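You operate a simulated robot arm through the tools that you are given. There is no shell and no other tool. Be economical: measure what you need, move in short steps, check, and stop when the job is done.

Carry out the task below with a simulated robot arm. There is one attempt and no reset: what you move stays moved.

TASK
Put the black bin on the wooden board on the top of the blue-drawer bench.
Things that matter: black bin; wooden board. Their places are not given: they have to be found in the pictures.

It is judged by the outcome, as a careful person would: the job done as asked, and still so three seconds after it is handed in. It fails if anything else is knocked over, pushed out of place, dropped, spilled or broken.

THE ROBOT
A 7-joint arm with a two-finger parallel gripper, fixed in place. Base frame: the origin is at the foot of the arm, x ahead of it, y to its left, z up; the work surface is at about z = 82. Lengths are in cm, angles in degrees, forces in N, time in s.
With the tool pointing down near the work surface it reaches from about 30 to 70 cm from the base axis. Its first joint turns from -66.0 to 66.0 degrees. Payload 1.57 kg.
Tool frame: the origin (TCP) lies between the finger pads and is the grasp point; the fingertips stand 3 cm ahead of it; z points along the fingers, y is the line along which they close. The gripper opens to 11 cm. The fingers are 2.4 cm wide and 1.2 cm thick; the gripper's body (4.8 by 11.2 cm) begins 7.8 cm behind the TCP.
Orientation is told as [roll, pitch, yaw] about the base's x, y, z axes, in that order, counted from this pose: with the fingers straight down and closing along the base's y, the tool's x points along the base's -x, its y along +y and its z along -z.

THE INTERFACE
- The arm moves only by the tool send_rows. Its arguments are lists of equal length, an entry for each row: "delta_pos": the shift along the tool's x, y, z in cm, a list of three; "yaw": the turn about the tool's z in degrees; "gripper": the gripper command, from -1 (fully open) to 1 (shut), values between in proportion. In form: {"delta_pos": [[x, y, z], ...], "yaw": [yaw, ...], "gripper": [gripper, ...]}. A call has 1 to 20 rows; each row is the pose to reach, as a shift and turn from the pose commanded when the call began, along the tool's axes at that moment. A row lasts 0.2 s, in which the tool goes at most 5 cm and 8.6 degrees; a call with a longer step from one row to the next is refused whole, and so is a gripper value outside its range. A pose out of reach is approached as far as the arm can. The call stops where the force on the tool passes 40 N (or 10 N more than at its start, if that is more) or the arm is blocked; 0.2 s more then pass. The fingers move at their own pace (about 10.8 cm/s each) and stop on an object; they squeeze with about 36 N. The grip force told is the motor's: it shows also when the fingers shut on nothing. Time passes only in rows, and 0.2 s behind the last, so rows that repeat a pose let the fingers close. It gives the time, the measured TCP pose, the force on the tool (base axes), the opening and the grip force at its end, in the units of the frame above (readings bear some noise), and new pictures: "pictures" is both (left out), scene, wrist or none.
- Cameras (640 x 400 px; columns grow to the right, rows downward): "scene" is fixed at [17.77, -40.36, 140.38]; the picture's right is [0.64, -0.77, 0.00], its down [-0.44, -0.37, -0.82] and it looks along [0.63, 0.52, -0.57] (base axes); focal length 313 px, centre (320, 200). "wrist" rides on the gripper at [-3.6, 0, -8] in the tool frame; the picture's right is [0.00, -1.00, 0.00], its down [0.97, 0.00, -0.24] and it looks along [0.24, 0.00, 0.97] (tool axes); focal length 218 px, centre (320, 200).
- pixel_to_xyz(camera, pixels): for up to 12 pixels [column, row] of the newest picture of that camera ("zoom" is the newest enlarged one), the place [x, y, z] in the base frame of the surface seen there, good to about 0.2 cm. No time passes.
- zoom(camera, box): a new picture of the part [left, top, right, bottom] of that camera's present view, enlarged. No time passes.
- finish_job(): hands the job in; it is judged then, once.

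Work in short steps. Measure before you move; look again where a grasp or a placing could have gone wrong, and mend it. You have 60 turns and 100 pictures in all, the two below and enlarged ones among them. Open the gripper and draw the arm clear of the work before you hand the job in, unless the task says otherwise; then end with one line.

The tools are called after "Call:" as name(argument=value, ...) on one line, values as JSON. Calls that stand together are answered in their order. send_rows: Moves the arm, as the interface text tells. Its arguments: {"type":"object","properties":{"delta_pos":{"type":"array","items":{"type":"array","items":{"type":"number"}}},"yaw":{"type":"array","items":{"type":"number"}},"gripper":{"type":"array","items":{"type":"number"}},"pictures":{"type":"string","enum":["both","scene","wrist","none"]}},"required":["delta_pos","yaw","gripper"]} The other tools are called the same way: pixel_to_xyz (camera, pixels) gives the place of the surface under pixels of a picture; zoom (camera, box) takes an enlarged picture of a part of a camera's view; finish_job () hands the job in.

At the start:

```text
time_s: 0.0
ee_pos: [40.63, 6.67, 111.37]
orientation: [0.0, 0.0, 0.0]
force: [0.0, 0.3, -0.7]
width: 10.99
gripper_force: 0.0
```

scene: 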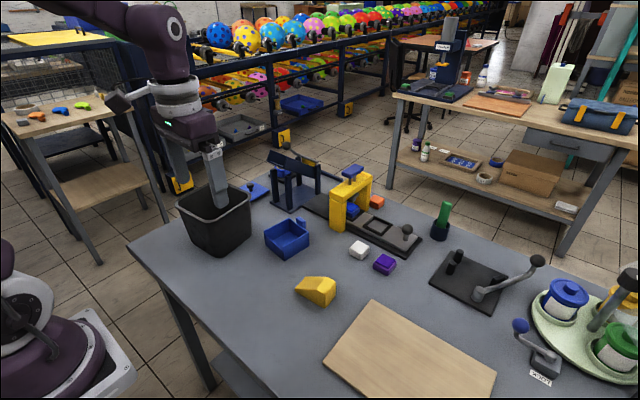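
wrist: 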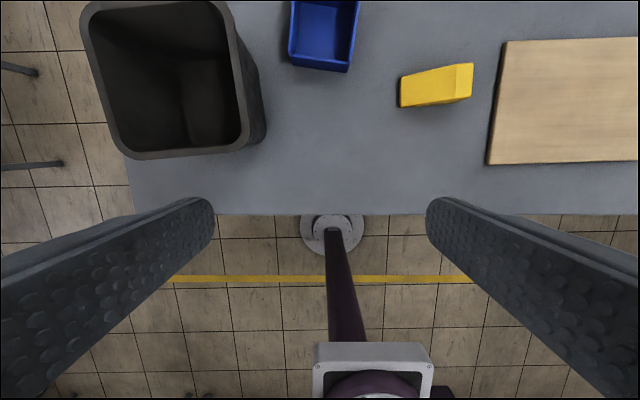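

The black bin is at scene (215,220) and the wooden board at (410,355). I'll measure both.

Call:
pixel_to_xyz(camera="scene", pixels=[[178, 207], [247, 190], [197, 223], [251, 206], [222, 255], [192, 246], [250, 232], [374, 300], [495, 373], [324, 362], [410, 350], [316, 290]])

Call:
pixel_to_xyz(camera="wrist", pixels=[[83, 10], [120, 152], [240, 145], [225, 10], [180, 156], [248, 80], [100, 80], [210, 110], [506, 42], [489, 163], [600, 100], [160, 80]])

Call:
zoom(camera="scene", box=[150, 120, 330, 270])

```text
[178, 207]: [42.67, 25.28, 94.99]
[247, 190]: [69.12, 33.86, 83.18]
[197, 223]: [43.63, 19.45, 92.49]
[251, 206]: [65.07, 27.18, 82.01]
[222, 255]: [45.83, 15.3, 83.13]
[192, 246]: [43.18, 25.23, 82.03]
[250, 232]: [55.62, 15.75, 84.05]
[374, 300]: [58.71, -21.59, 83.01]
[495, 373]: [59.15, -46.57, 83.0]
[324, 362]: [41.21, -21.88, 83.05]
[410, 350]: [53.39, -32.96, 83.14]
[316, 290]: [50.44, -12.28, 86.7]
```

```text
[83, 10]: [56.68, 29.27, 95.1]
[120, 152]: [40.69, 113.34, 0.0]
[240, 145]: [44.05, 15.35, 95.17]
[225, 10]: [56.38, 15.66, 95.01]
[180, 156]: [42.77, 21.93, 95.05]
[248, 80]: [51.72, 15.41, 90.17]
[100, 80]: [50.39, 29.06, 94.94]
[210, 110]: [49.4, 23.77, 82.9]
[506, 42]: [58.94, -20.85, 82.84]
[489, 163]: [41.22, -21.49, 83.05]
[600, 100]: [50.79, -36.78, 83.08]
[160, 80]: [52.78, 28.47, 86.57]
```

```text
2.67 times, centred on (240, 195) of scene
```

zoom: 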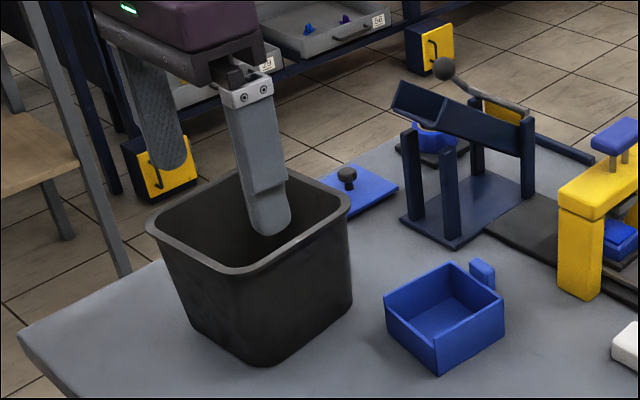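

The rim is at z≈95 with the right wall at y≈15. I'll hover above that wall to see the grasp better.

Call:
send_rows(delta_pos=[[-3, 3, 0], [-6, 6, 0], [-9, 8.7, 0], [-9, 8.7, 0]], yaw=[0, 0, 0, 0], gripper=[-1, -1, -1, -1])

```text
time_s: 1.0
ee_pos: [49.49, 15.25, 111.56]
orientation: [-0.1, 0.0, 0.0]
force: [0.7, 0.0, -0.1]
width: 10.98
gripper_force: 0.0
```

scene: 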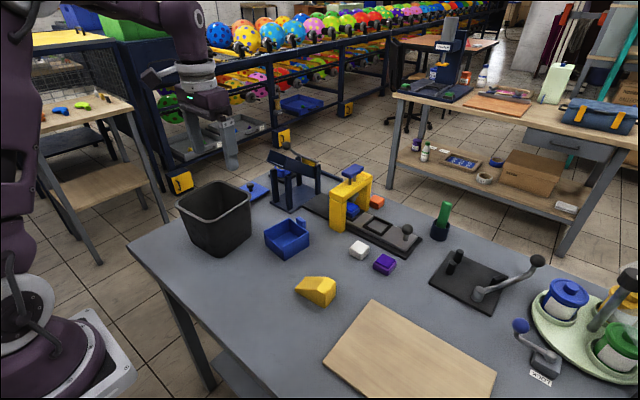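
wrist: 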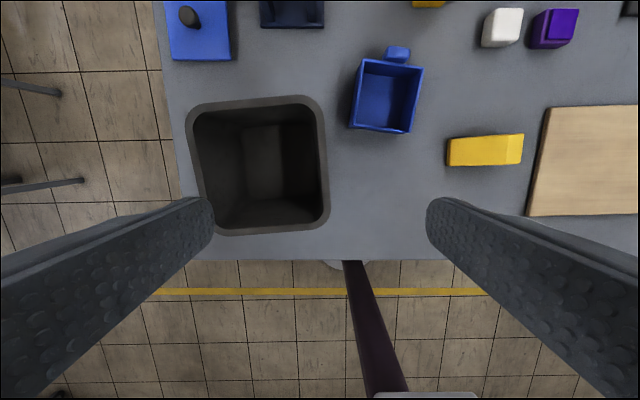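

Now I'll measure the rim and the neighbouring objects in the new wrist and scene views.

Call:
pixel_to_xyz(camera="wrist", pixels=[[190, 115], [200, 228], [316, 110], [326, 205], [322, 160], [316, 160], [250, 101], [265, 229], [385, 60], [352, 128], [410, 128], [325, 160]])

Call:
pixel_to_xyz(camera="scene", pixels=[[270, 155], [353, 171], [287, 243], [268, 227], [442, 206], [540, 259], [520, 323], [450, 252], [345, 180], [330, 280], [318, 165], [476, 294]])

Call:
zoom(camera="wrist", box=[170, 80, 350, 240])

```text
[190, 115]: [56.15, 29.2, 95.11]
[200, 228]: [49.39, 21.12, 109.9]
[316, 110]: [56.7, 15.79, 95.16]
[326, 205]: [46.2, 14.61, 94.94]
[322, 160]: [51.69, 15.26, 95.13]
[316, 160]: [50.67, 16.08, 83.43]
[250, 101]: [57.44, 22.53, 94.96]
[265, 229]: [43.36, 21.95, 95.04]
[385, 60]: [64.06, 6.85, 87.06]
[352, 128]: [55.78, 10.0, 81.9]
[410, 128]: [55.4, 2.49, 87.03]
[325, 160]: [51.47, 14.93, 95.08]
```

```text
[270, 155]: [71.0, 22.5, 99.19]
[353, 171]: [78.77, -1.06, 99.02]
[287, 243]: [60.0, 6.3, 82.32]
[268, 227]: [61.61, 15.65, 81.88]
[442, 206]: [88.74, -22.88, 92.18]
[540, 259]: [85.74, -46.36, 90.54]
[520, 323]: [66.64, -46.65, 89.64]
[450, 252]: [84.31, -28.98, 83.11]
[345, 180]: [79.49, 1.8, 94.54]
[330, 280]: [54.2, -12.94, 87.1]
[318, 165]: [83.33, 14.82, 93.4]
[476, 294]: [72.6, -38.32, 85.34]
```

```text
2.50 times, centred on (260, 160) of wrist
```

zoom: 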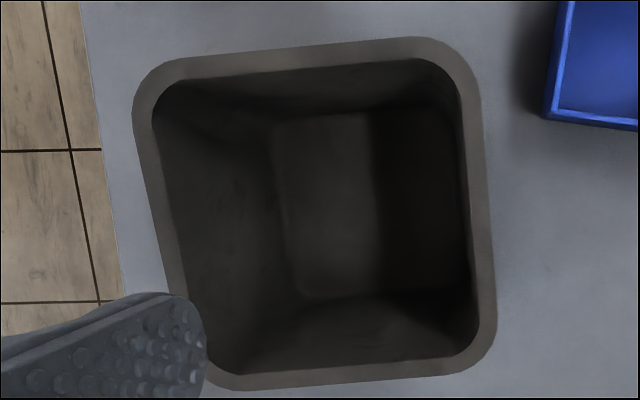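

The bin is turned about +6° and its right wall is centred near (51.1, 15.3). I'll half open the gripper, yaw −6.4° and descend over that wall, stopping partway to check.

Call:
send_rows(delta_pos=[[-1.5, 0, 0], [-1.5, 0, 4], [-1.5, 0, 8], [-1.5, 0, 11.5], [-1.5, 0, 11.5]], yaw=[-3, -6.4, -6.4, -6.4, -6.4], gripper=[0, 0, 0, 0, 0])

Call:
zoom(camera="scene", box=[150, 120, 330, 270])

```text
time_s: 2.2
ee_pos: [51.1, 15.27, 99.89]
orientation: [-0.1, -0.1, 6.5]
force: [-1.5, 0.8, -0.3]
width: 5.53
gripper_force: 0.0
```

scene: 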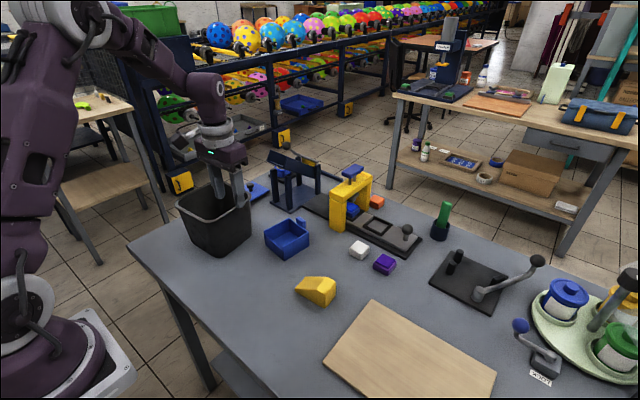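
wrist: 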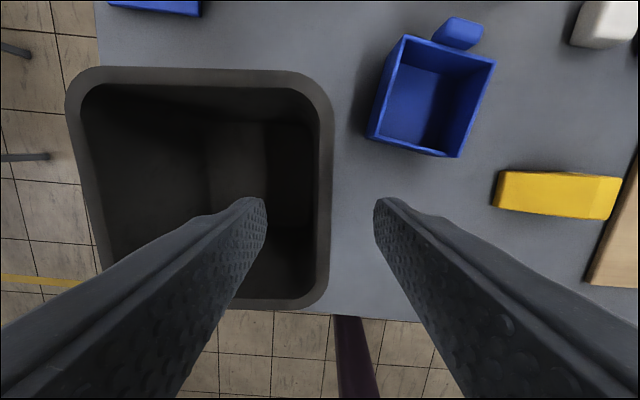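

```text
2.67 times, centred on (240, 195) of scene
```

zoom: 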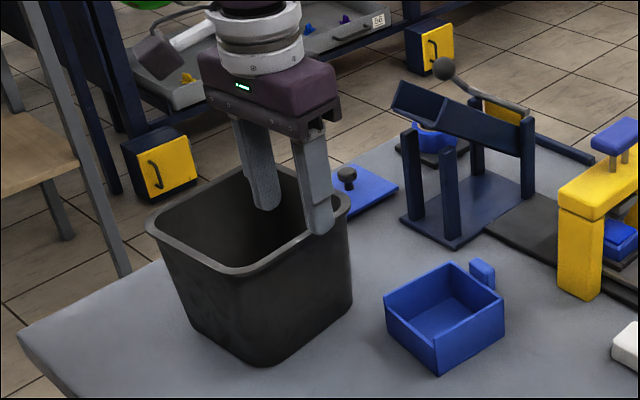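

The fingers straddle the wall and are aligned with it. I'll descend to z≈91.5 and close.

Call:
send_rows(delta_pos=[[0, 0.1, 3], [0, 0.2, 6], [0, 0.2, 8.3], [0, 0.2, 8.3], [0, 0.2, 8.3], [0, 0.2, 8.3], [0, 0.2, 8.3]], yaw=[0, 0, 0, 0, 0, 0, 0], gripper=[0, 0, 0, 0.5, 1, 1, 1])

```text
time_s: 3.8
ee_pos: [51.11, 15.62, 91.66]
orientation: [0.2, 0.0, 6.4]
force: [1.1, 4.1, 10.1]
width: 0.58
gripper_force: 26.0
```

scene: 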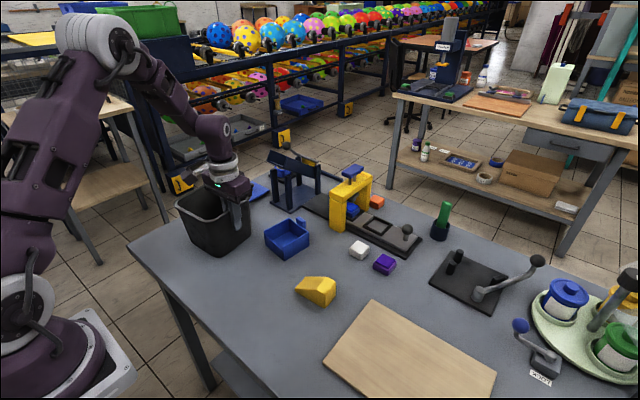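
wrist: 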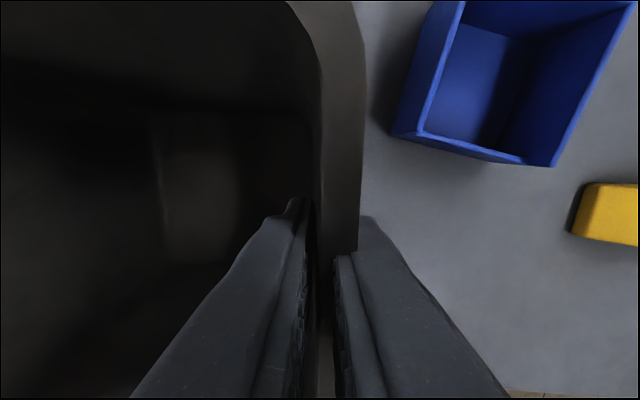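

Gripped: width 0.58 on the wall. I'll lift a few cm and check for tilt or slip.

Call:
send_rows(delta_pos=[[0, 0, -0.7], [0, 0, -1.5], [0, 0, -3], [0, 0, -4], [0, 0, -4]], yaw=[0, 0, 0, 0, 0], gripper=[1, 1, 1, 1, 1])

Call:
zoom(camera="scene", box=[150, 120, 330, 270])

```text
time_s: 5.0
ee_pos: [51.16, 15.37, 95.55]
orientation: [0.0, -0.1, 6.4]
force: [0.9, 0.1, -0.7]
width: 0.39
gripper_force: 24.0
```

scene: 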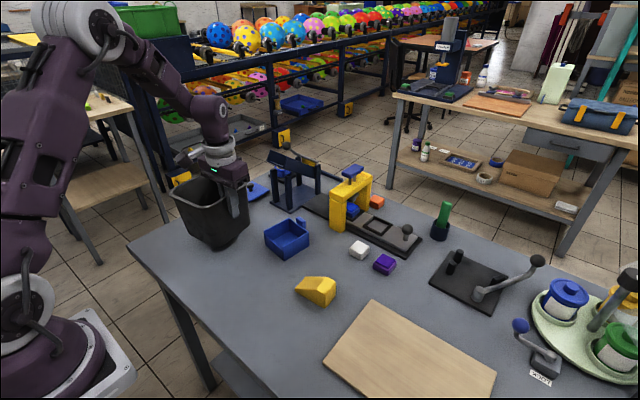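
wrist: 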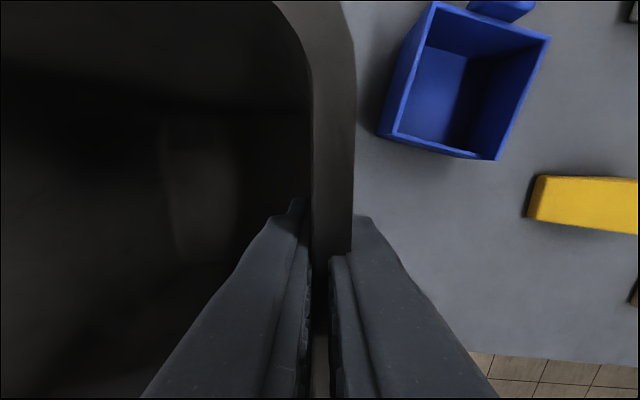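

```text
2.67 times, centred on (240, 195) of scene
```

zoom: 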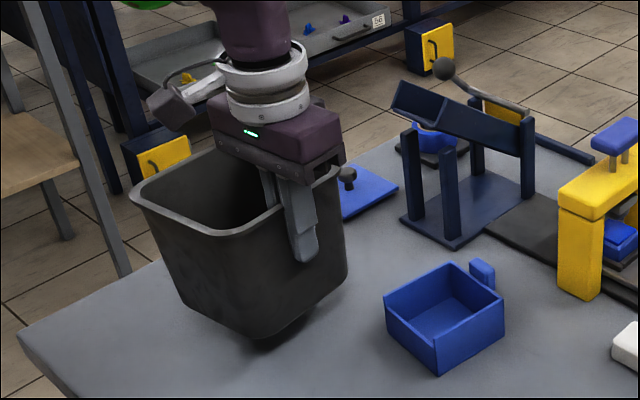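

The bin is held and slightly tilted because the draft wall has aligned to the pads. I'll lift it another 11.5 cm and square the yaw.

Call:
send_rows(delta_pos=[[0, 0, -2], [0, 0, -4.5], [0, 0, -7], [0, 0, -9.5], [0, 0, -11.5], [0, 0, -11.5]], yaw=[0, 0, 2, 4, 6.4, 6.4], gripper=[1, 1, 1, 1, 1, 1])

```text
time_s: 6.4
ee_pos: [51.07, 15.61, 107.24]
orientation: [-0.1, 0.0, 0.0]
force: [-0.7, -0.2, -1.4]
width: 0.36
gripper_force: 25.3
```

scene: 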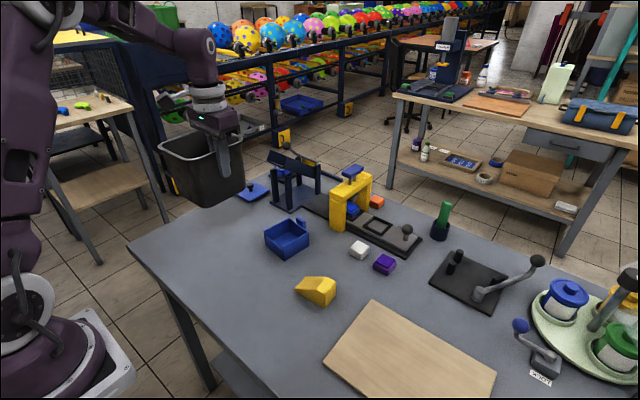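
wrist: 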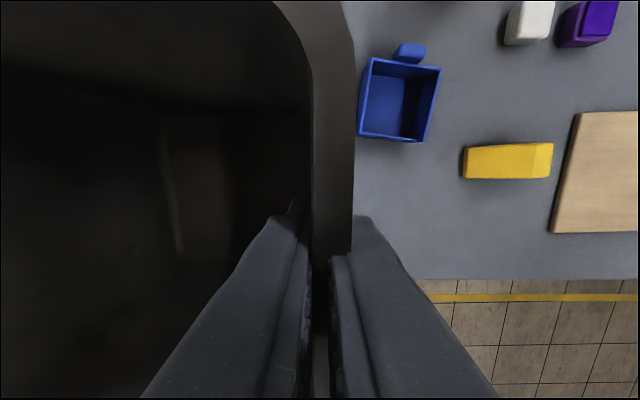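

The hold is steady, so I'll carry the bin toward −y over the table.

Call:
send_rows(delta_pos=[[0, -1.5, 0], [0, -4, 0], [0, -7, 0], [0, -10, 0], [0, -13.5, 0], [0, -17, 0], [0, -20.5, 0], [0, -24, 0], [0, -27.5, 0], [0, -31, 0], [0, -34.5, 0], [0, -38, 0], [0.3, -41.5, 0], [0.6, -45, 0], [0.8, -48, 0], [0.9, -51, 0], [1, -54, 0], [1, -56, 0], [1, -56.8, 0], [1, -56.8, 0]], yaw=[0, 0, 0, 0, 0, 0, 0, 0, 0, 0, 0, 0, 0, 0, 0, 0, 0, 0, 0, 0], gripper=[1, 1, 1, 1, 1, 1, 1, 1, 1, 1, 1, 1, 1, 1, 1, 1, 1, 1, 1, 1])

```text
time_s: 10.6
ee_pos: [49.93, -39.62, 107.09]
orientation: [0.0, 0.1, -0.1]
force: [0.2, -0.2, -1.3]
width: 0.37
gripper_force: 24.4
out of reach, approached as far as the arm can: row 18, 19, 20
```

scene: 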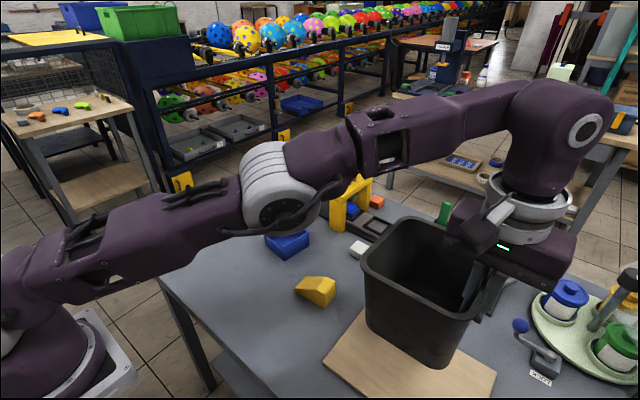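
wrist: 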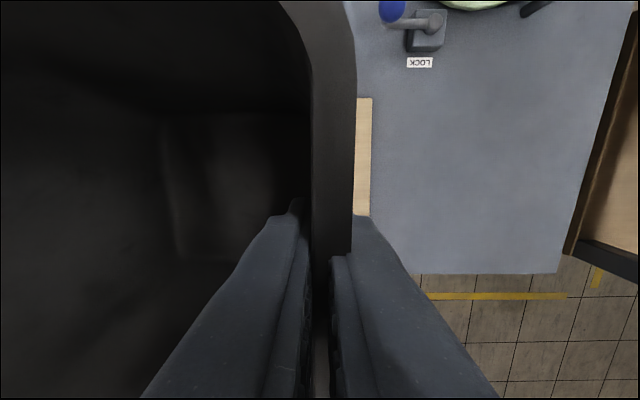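

The bin is over the board, with its centre estimated at (50, −32) inside the board's extents. I'll descend close to the board and nudge a little further −y.

Call:
send_rows(delta_pos=[[0, 0, 2.5], [0, 0, 5], [0, -0.5, 7.5], [0, -1, 9.5], [0, -1.2, 11], [0, -1.2, 11]], yaw=[0, 0, 0, 0, 0, 0], gripper=[1, 1, 1, 1, 1, 1])

Call:
zoom(camera="scene", box=[300, 200, 560, 400])

```text
time_s: 12.0
ee_pos: [50.03, -40.66, 95.91]
orientation: [0.0, 0.0, 0.1]
force: [0.5, -0.8, -1.4]
width: 0.35
gripper_force: 24.9
```

scene: 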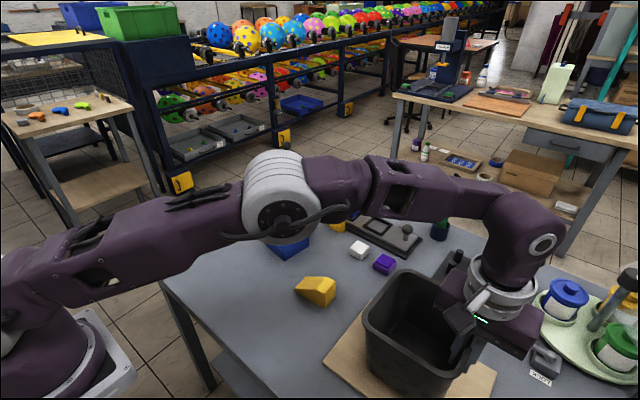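
wrist: 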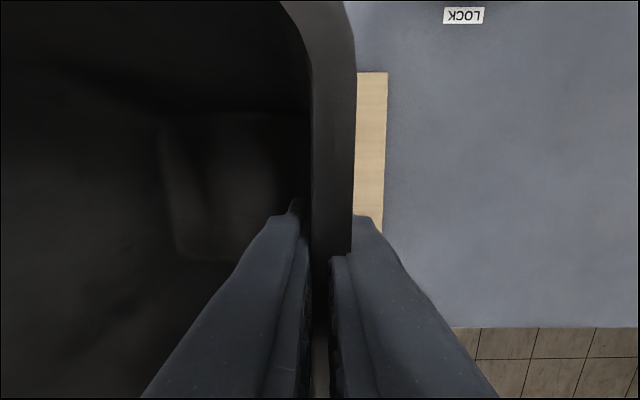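

```text
2.00 times, centred on (430, 300) of scene
```

zoom: 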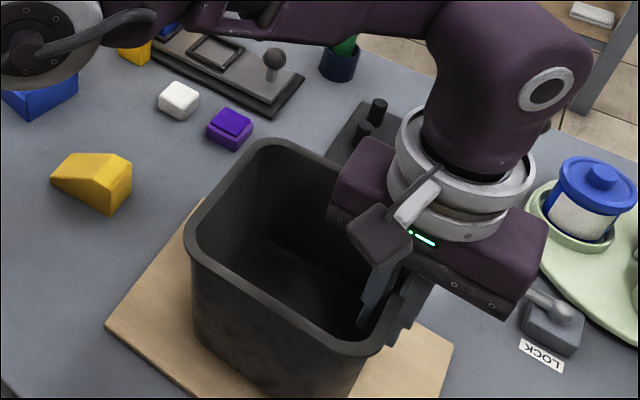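

The lever knob (67, −47, 90) is well clear of the gripper. I'll lower in small steps to the board.

Call:
send_rows(delta_pos=[[0, 0, 0.6], [0, 0, 1.2], [0, 0, 1.7], [0, 0, 2.2], [0, 0, 2.7], [0, 0, 3.1], [0, 0, 3.1]], yaw=[0, 0, 0, 0, 0, 0, 0], gripper=[1, 1, 1, 1, 1, 1, 1])

```text
time_s: 13.6
ee_pos: [49.76, -40.73, 93.0]
orientation: [-0.1, -0.2, 0.0]
force: [-2.6, -1.9, 7.3]
width: 0.37
gripper_force: 24.6
```

scene: 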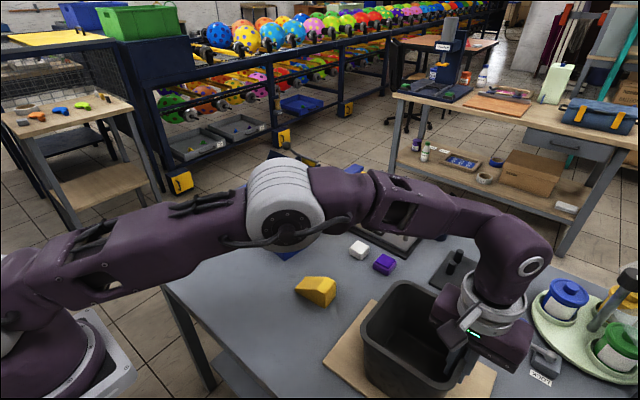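
wrist: 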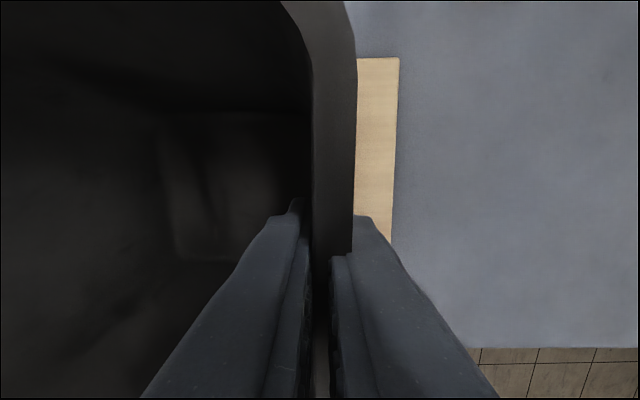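

Contact shows about 7 N, so I'll open gently and then rise straight up.

Call:
send_rows(delta_pos=[[0, 0, 0], [0, 0, 0], [0, 0, 0], [0, 0, 0], [0, 0, -2], [0, 0, -5], [0, 0, -9], [0, 0, -13]], yaw=[0, 0, 0, 0, 0, 0, 0, 0], gripper=[0.8, 0.5, 0.2, 0.2, 0.2, 0.2, 0.2, 0.2])

```text
time_s: 15.4
ee_pos: [50.02, -40.74, 105.14]
orientation: [-0.1, 0.1, -0.1]
force: [0.1, -0.1, -0.8]
width: 4.41
gripper_force: 0.1
out of reach, approached as far as the arm can: row 8
```

scene: 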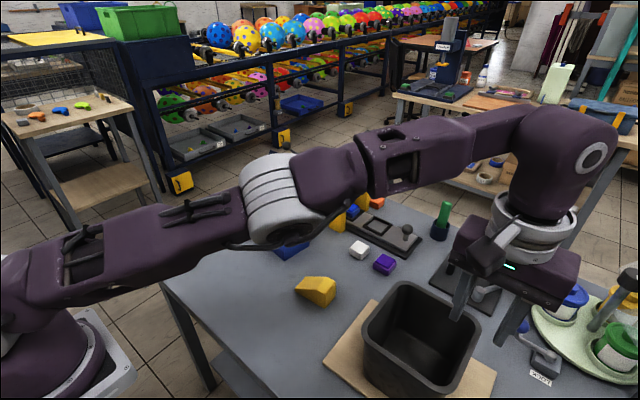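
wrist: 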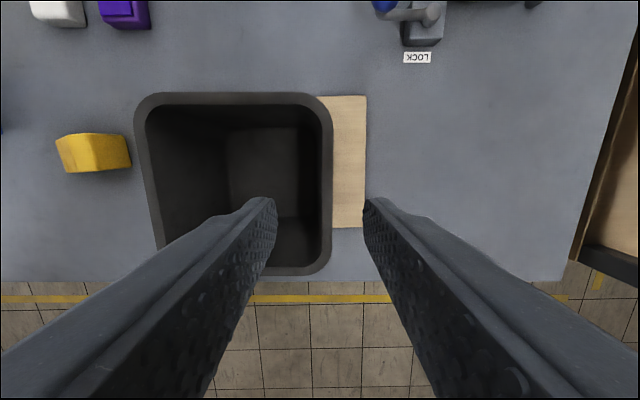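

Released, with the bin upright. I'll draw the arm back and up, then verify.

Call:
send_rows(delta_pos=[[3, 2, 0], [5, 5, -2], [7, 9, -4], [9, 13, -6], [10, 17, -8], [10, 21, -10], [10, 25, -11], [10, 29, -12], [10, 33, -12], [10, 37, -12], [10, 41, -12], [10, 41, -12]], yaw=[0, 0, 0, 0, 0, 0, 0, 0, 0, 0, 0, 0], gripper=[0.2, 0.2, 0.2, 0, 0, -0.5, -1, -1, -1, -1, -1, -1], pictures="scene")

Call:
zoom(camera="scene", box=[300, 200, 560, 400])

Call:
pixel_to_xyz(camera="scene", pixels=[[480, 338], [442, 396], [410, 283], [362, 342], [374, 380], [324, 362], [495, 373]])

```text
time_s: 18.0
ee_pos: [40.32, 0.12, 116.88]
orientation: [0.0, 0.0, -0.1]
force: [-0.7, 0.1, -0.1]
width: 11.02
gripper_force: 0.1
out of reach, approached as far as the arm can: row 1, 2, 3, 4, 5, 6, 7, 8
```

scene: 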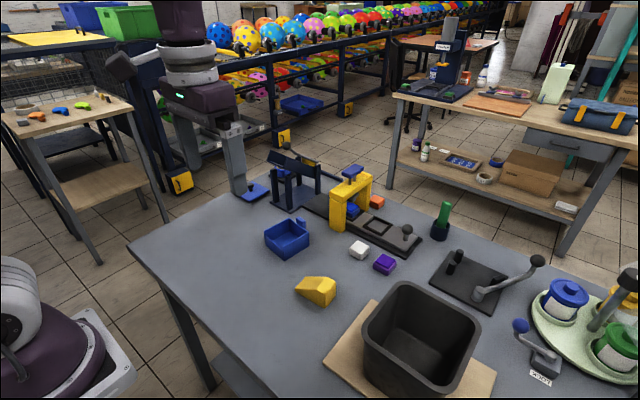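

```text
2.00 times, centred on (430, 300) of scene
```

zoom: 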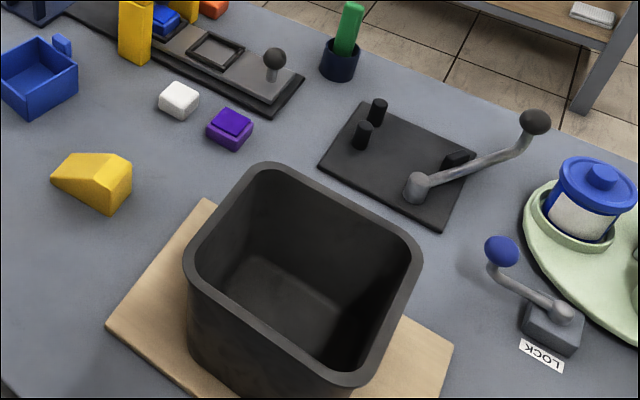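

```text
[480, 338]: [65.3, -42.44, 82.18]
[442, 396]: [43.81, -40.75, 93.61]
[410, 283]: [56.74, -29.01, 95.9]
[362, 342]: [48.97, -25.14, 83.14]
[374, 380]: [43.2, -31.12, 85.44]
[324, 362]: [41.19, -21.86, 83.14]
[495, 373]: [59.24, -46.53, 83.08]
```

The bin stands flat and fully on the board. The board corners haven't shifted, the other objects look undisturbed, and the arm is clear, so I'll hand it in.

Call:
finish_job()

```text
The job is handed in.
```

The black bin is standing upright on the wooden board on the workbench in front of the arm, and nothing else was disturbed. I took this as the blue-drawer bench because it's the only one within reach, though I didn't see a blue drawer in the pictures.
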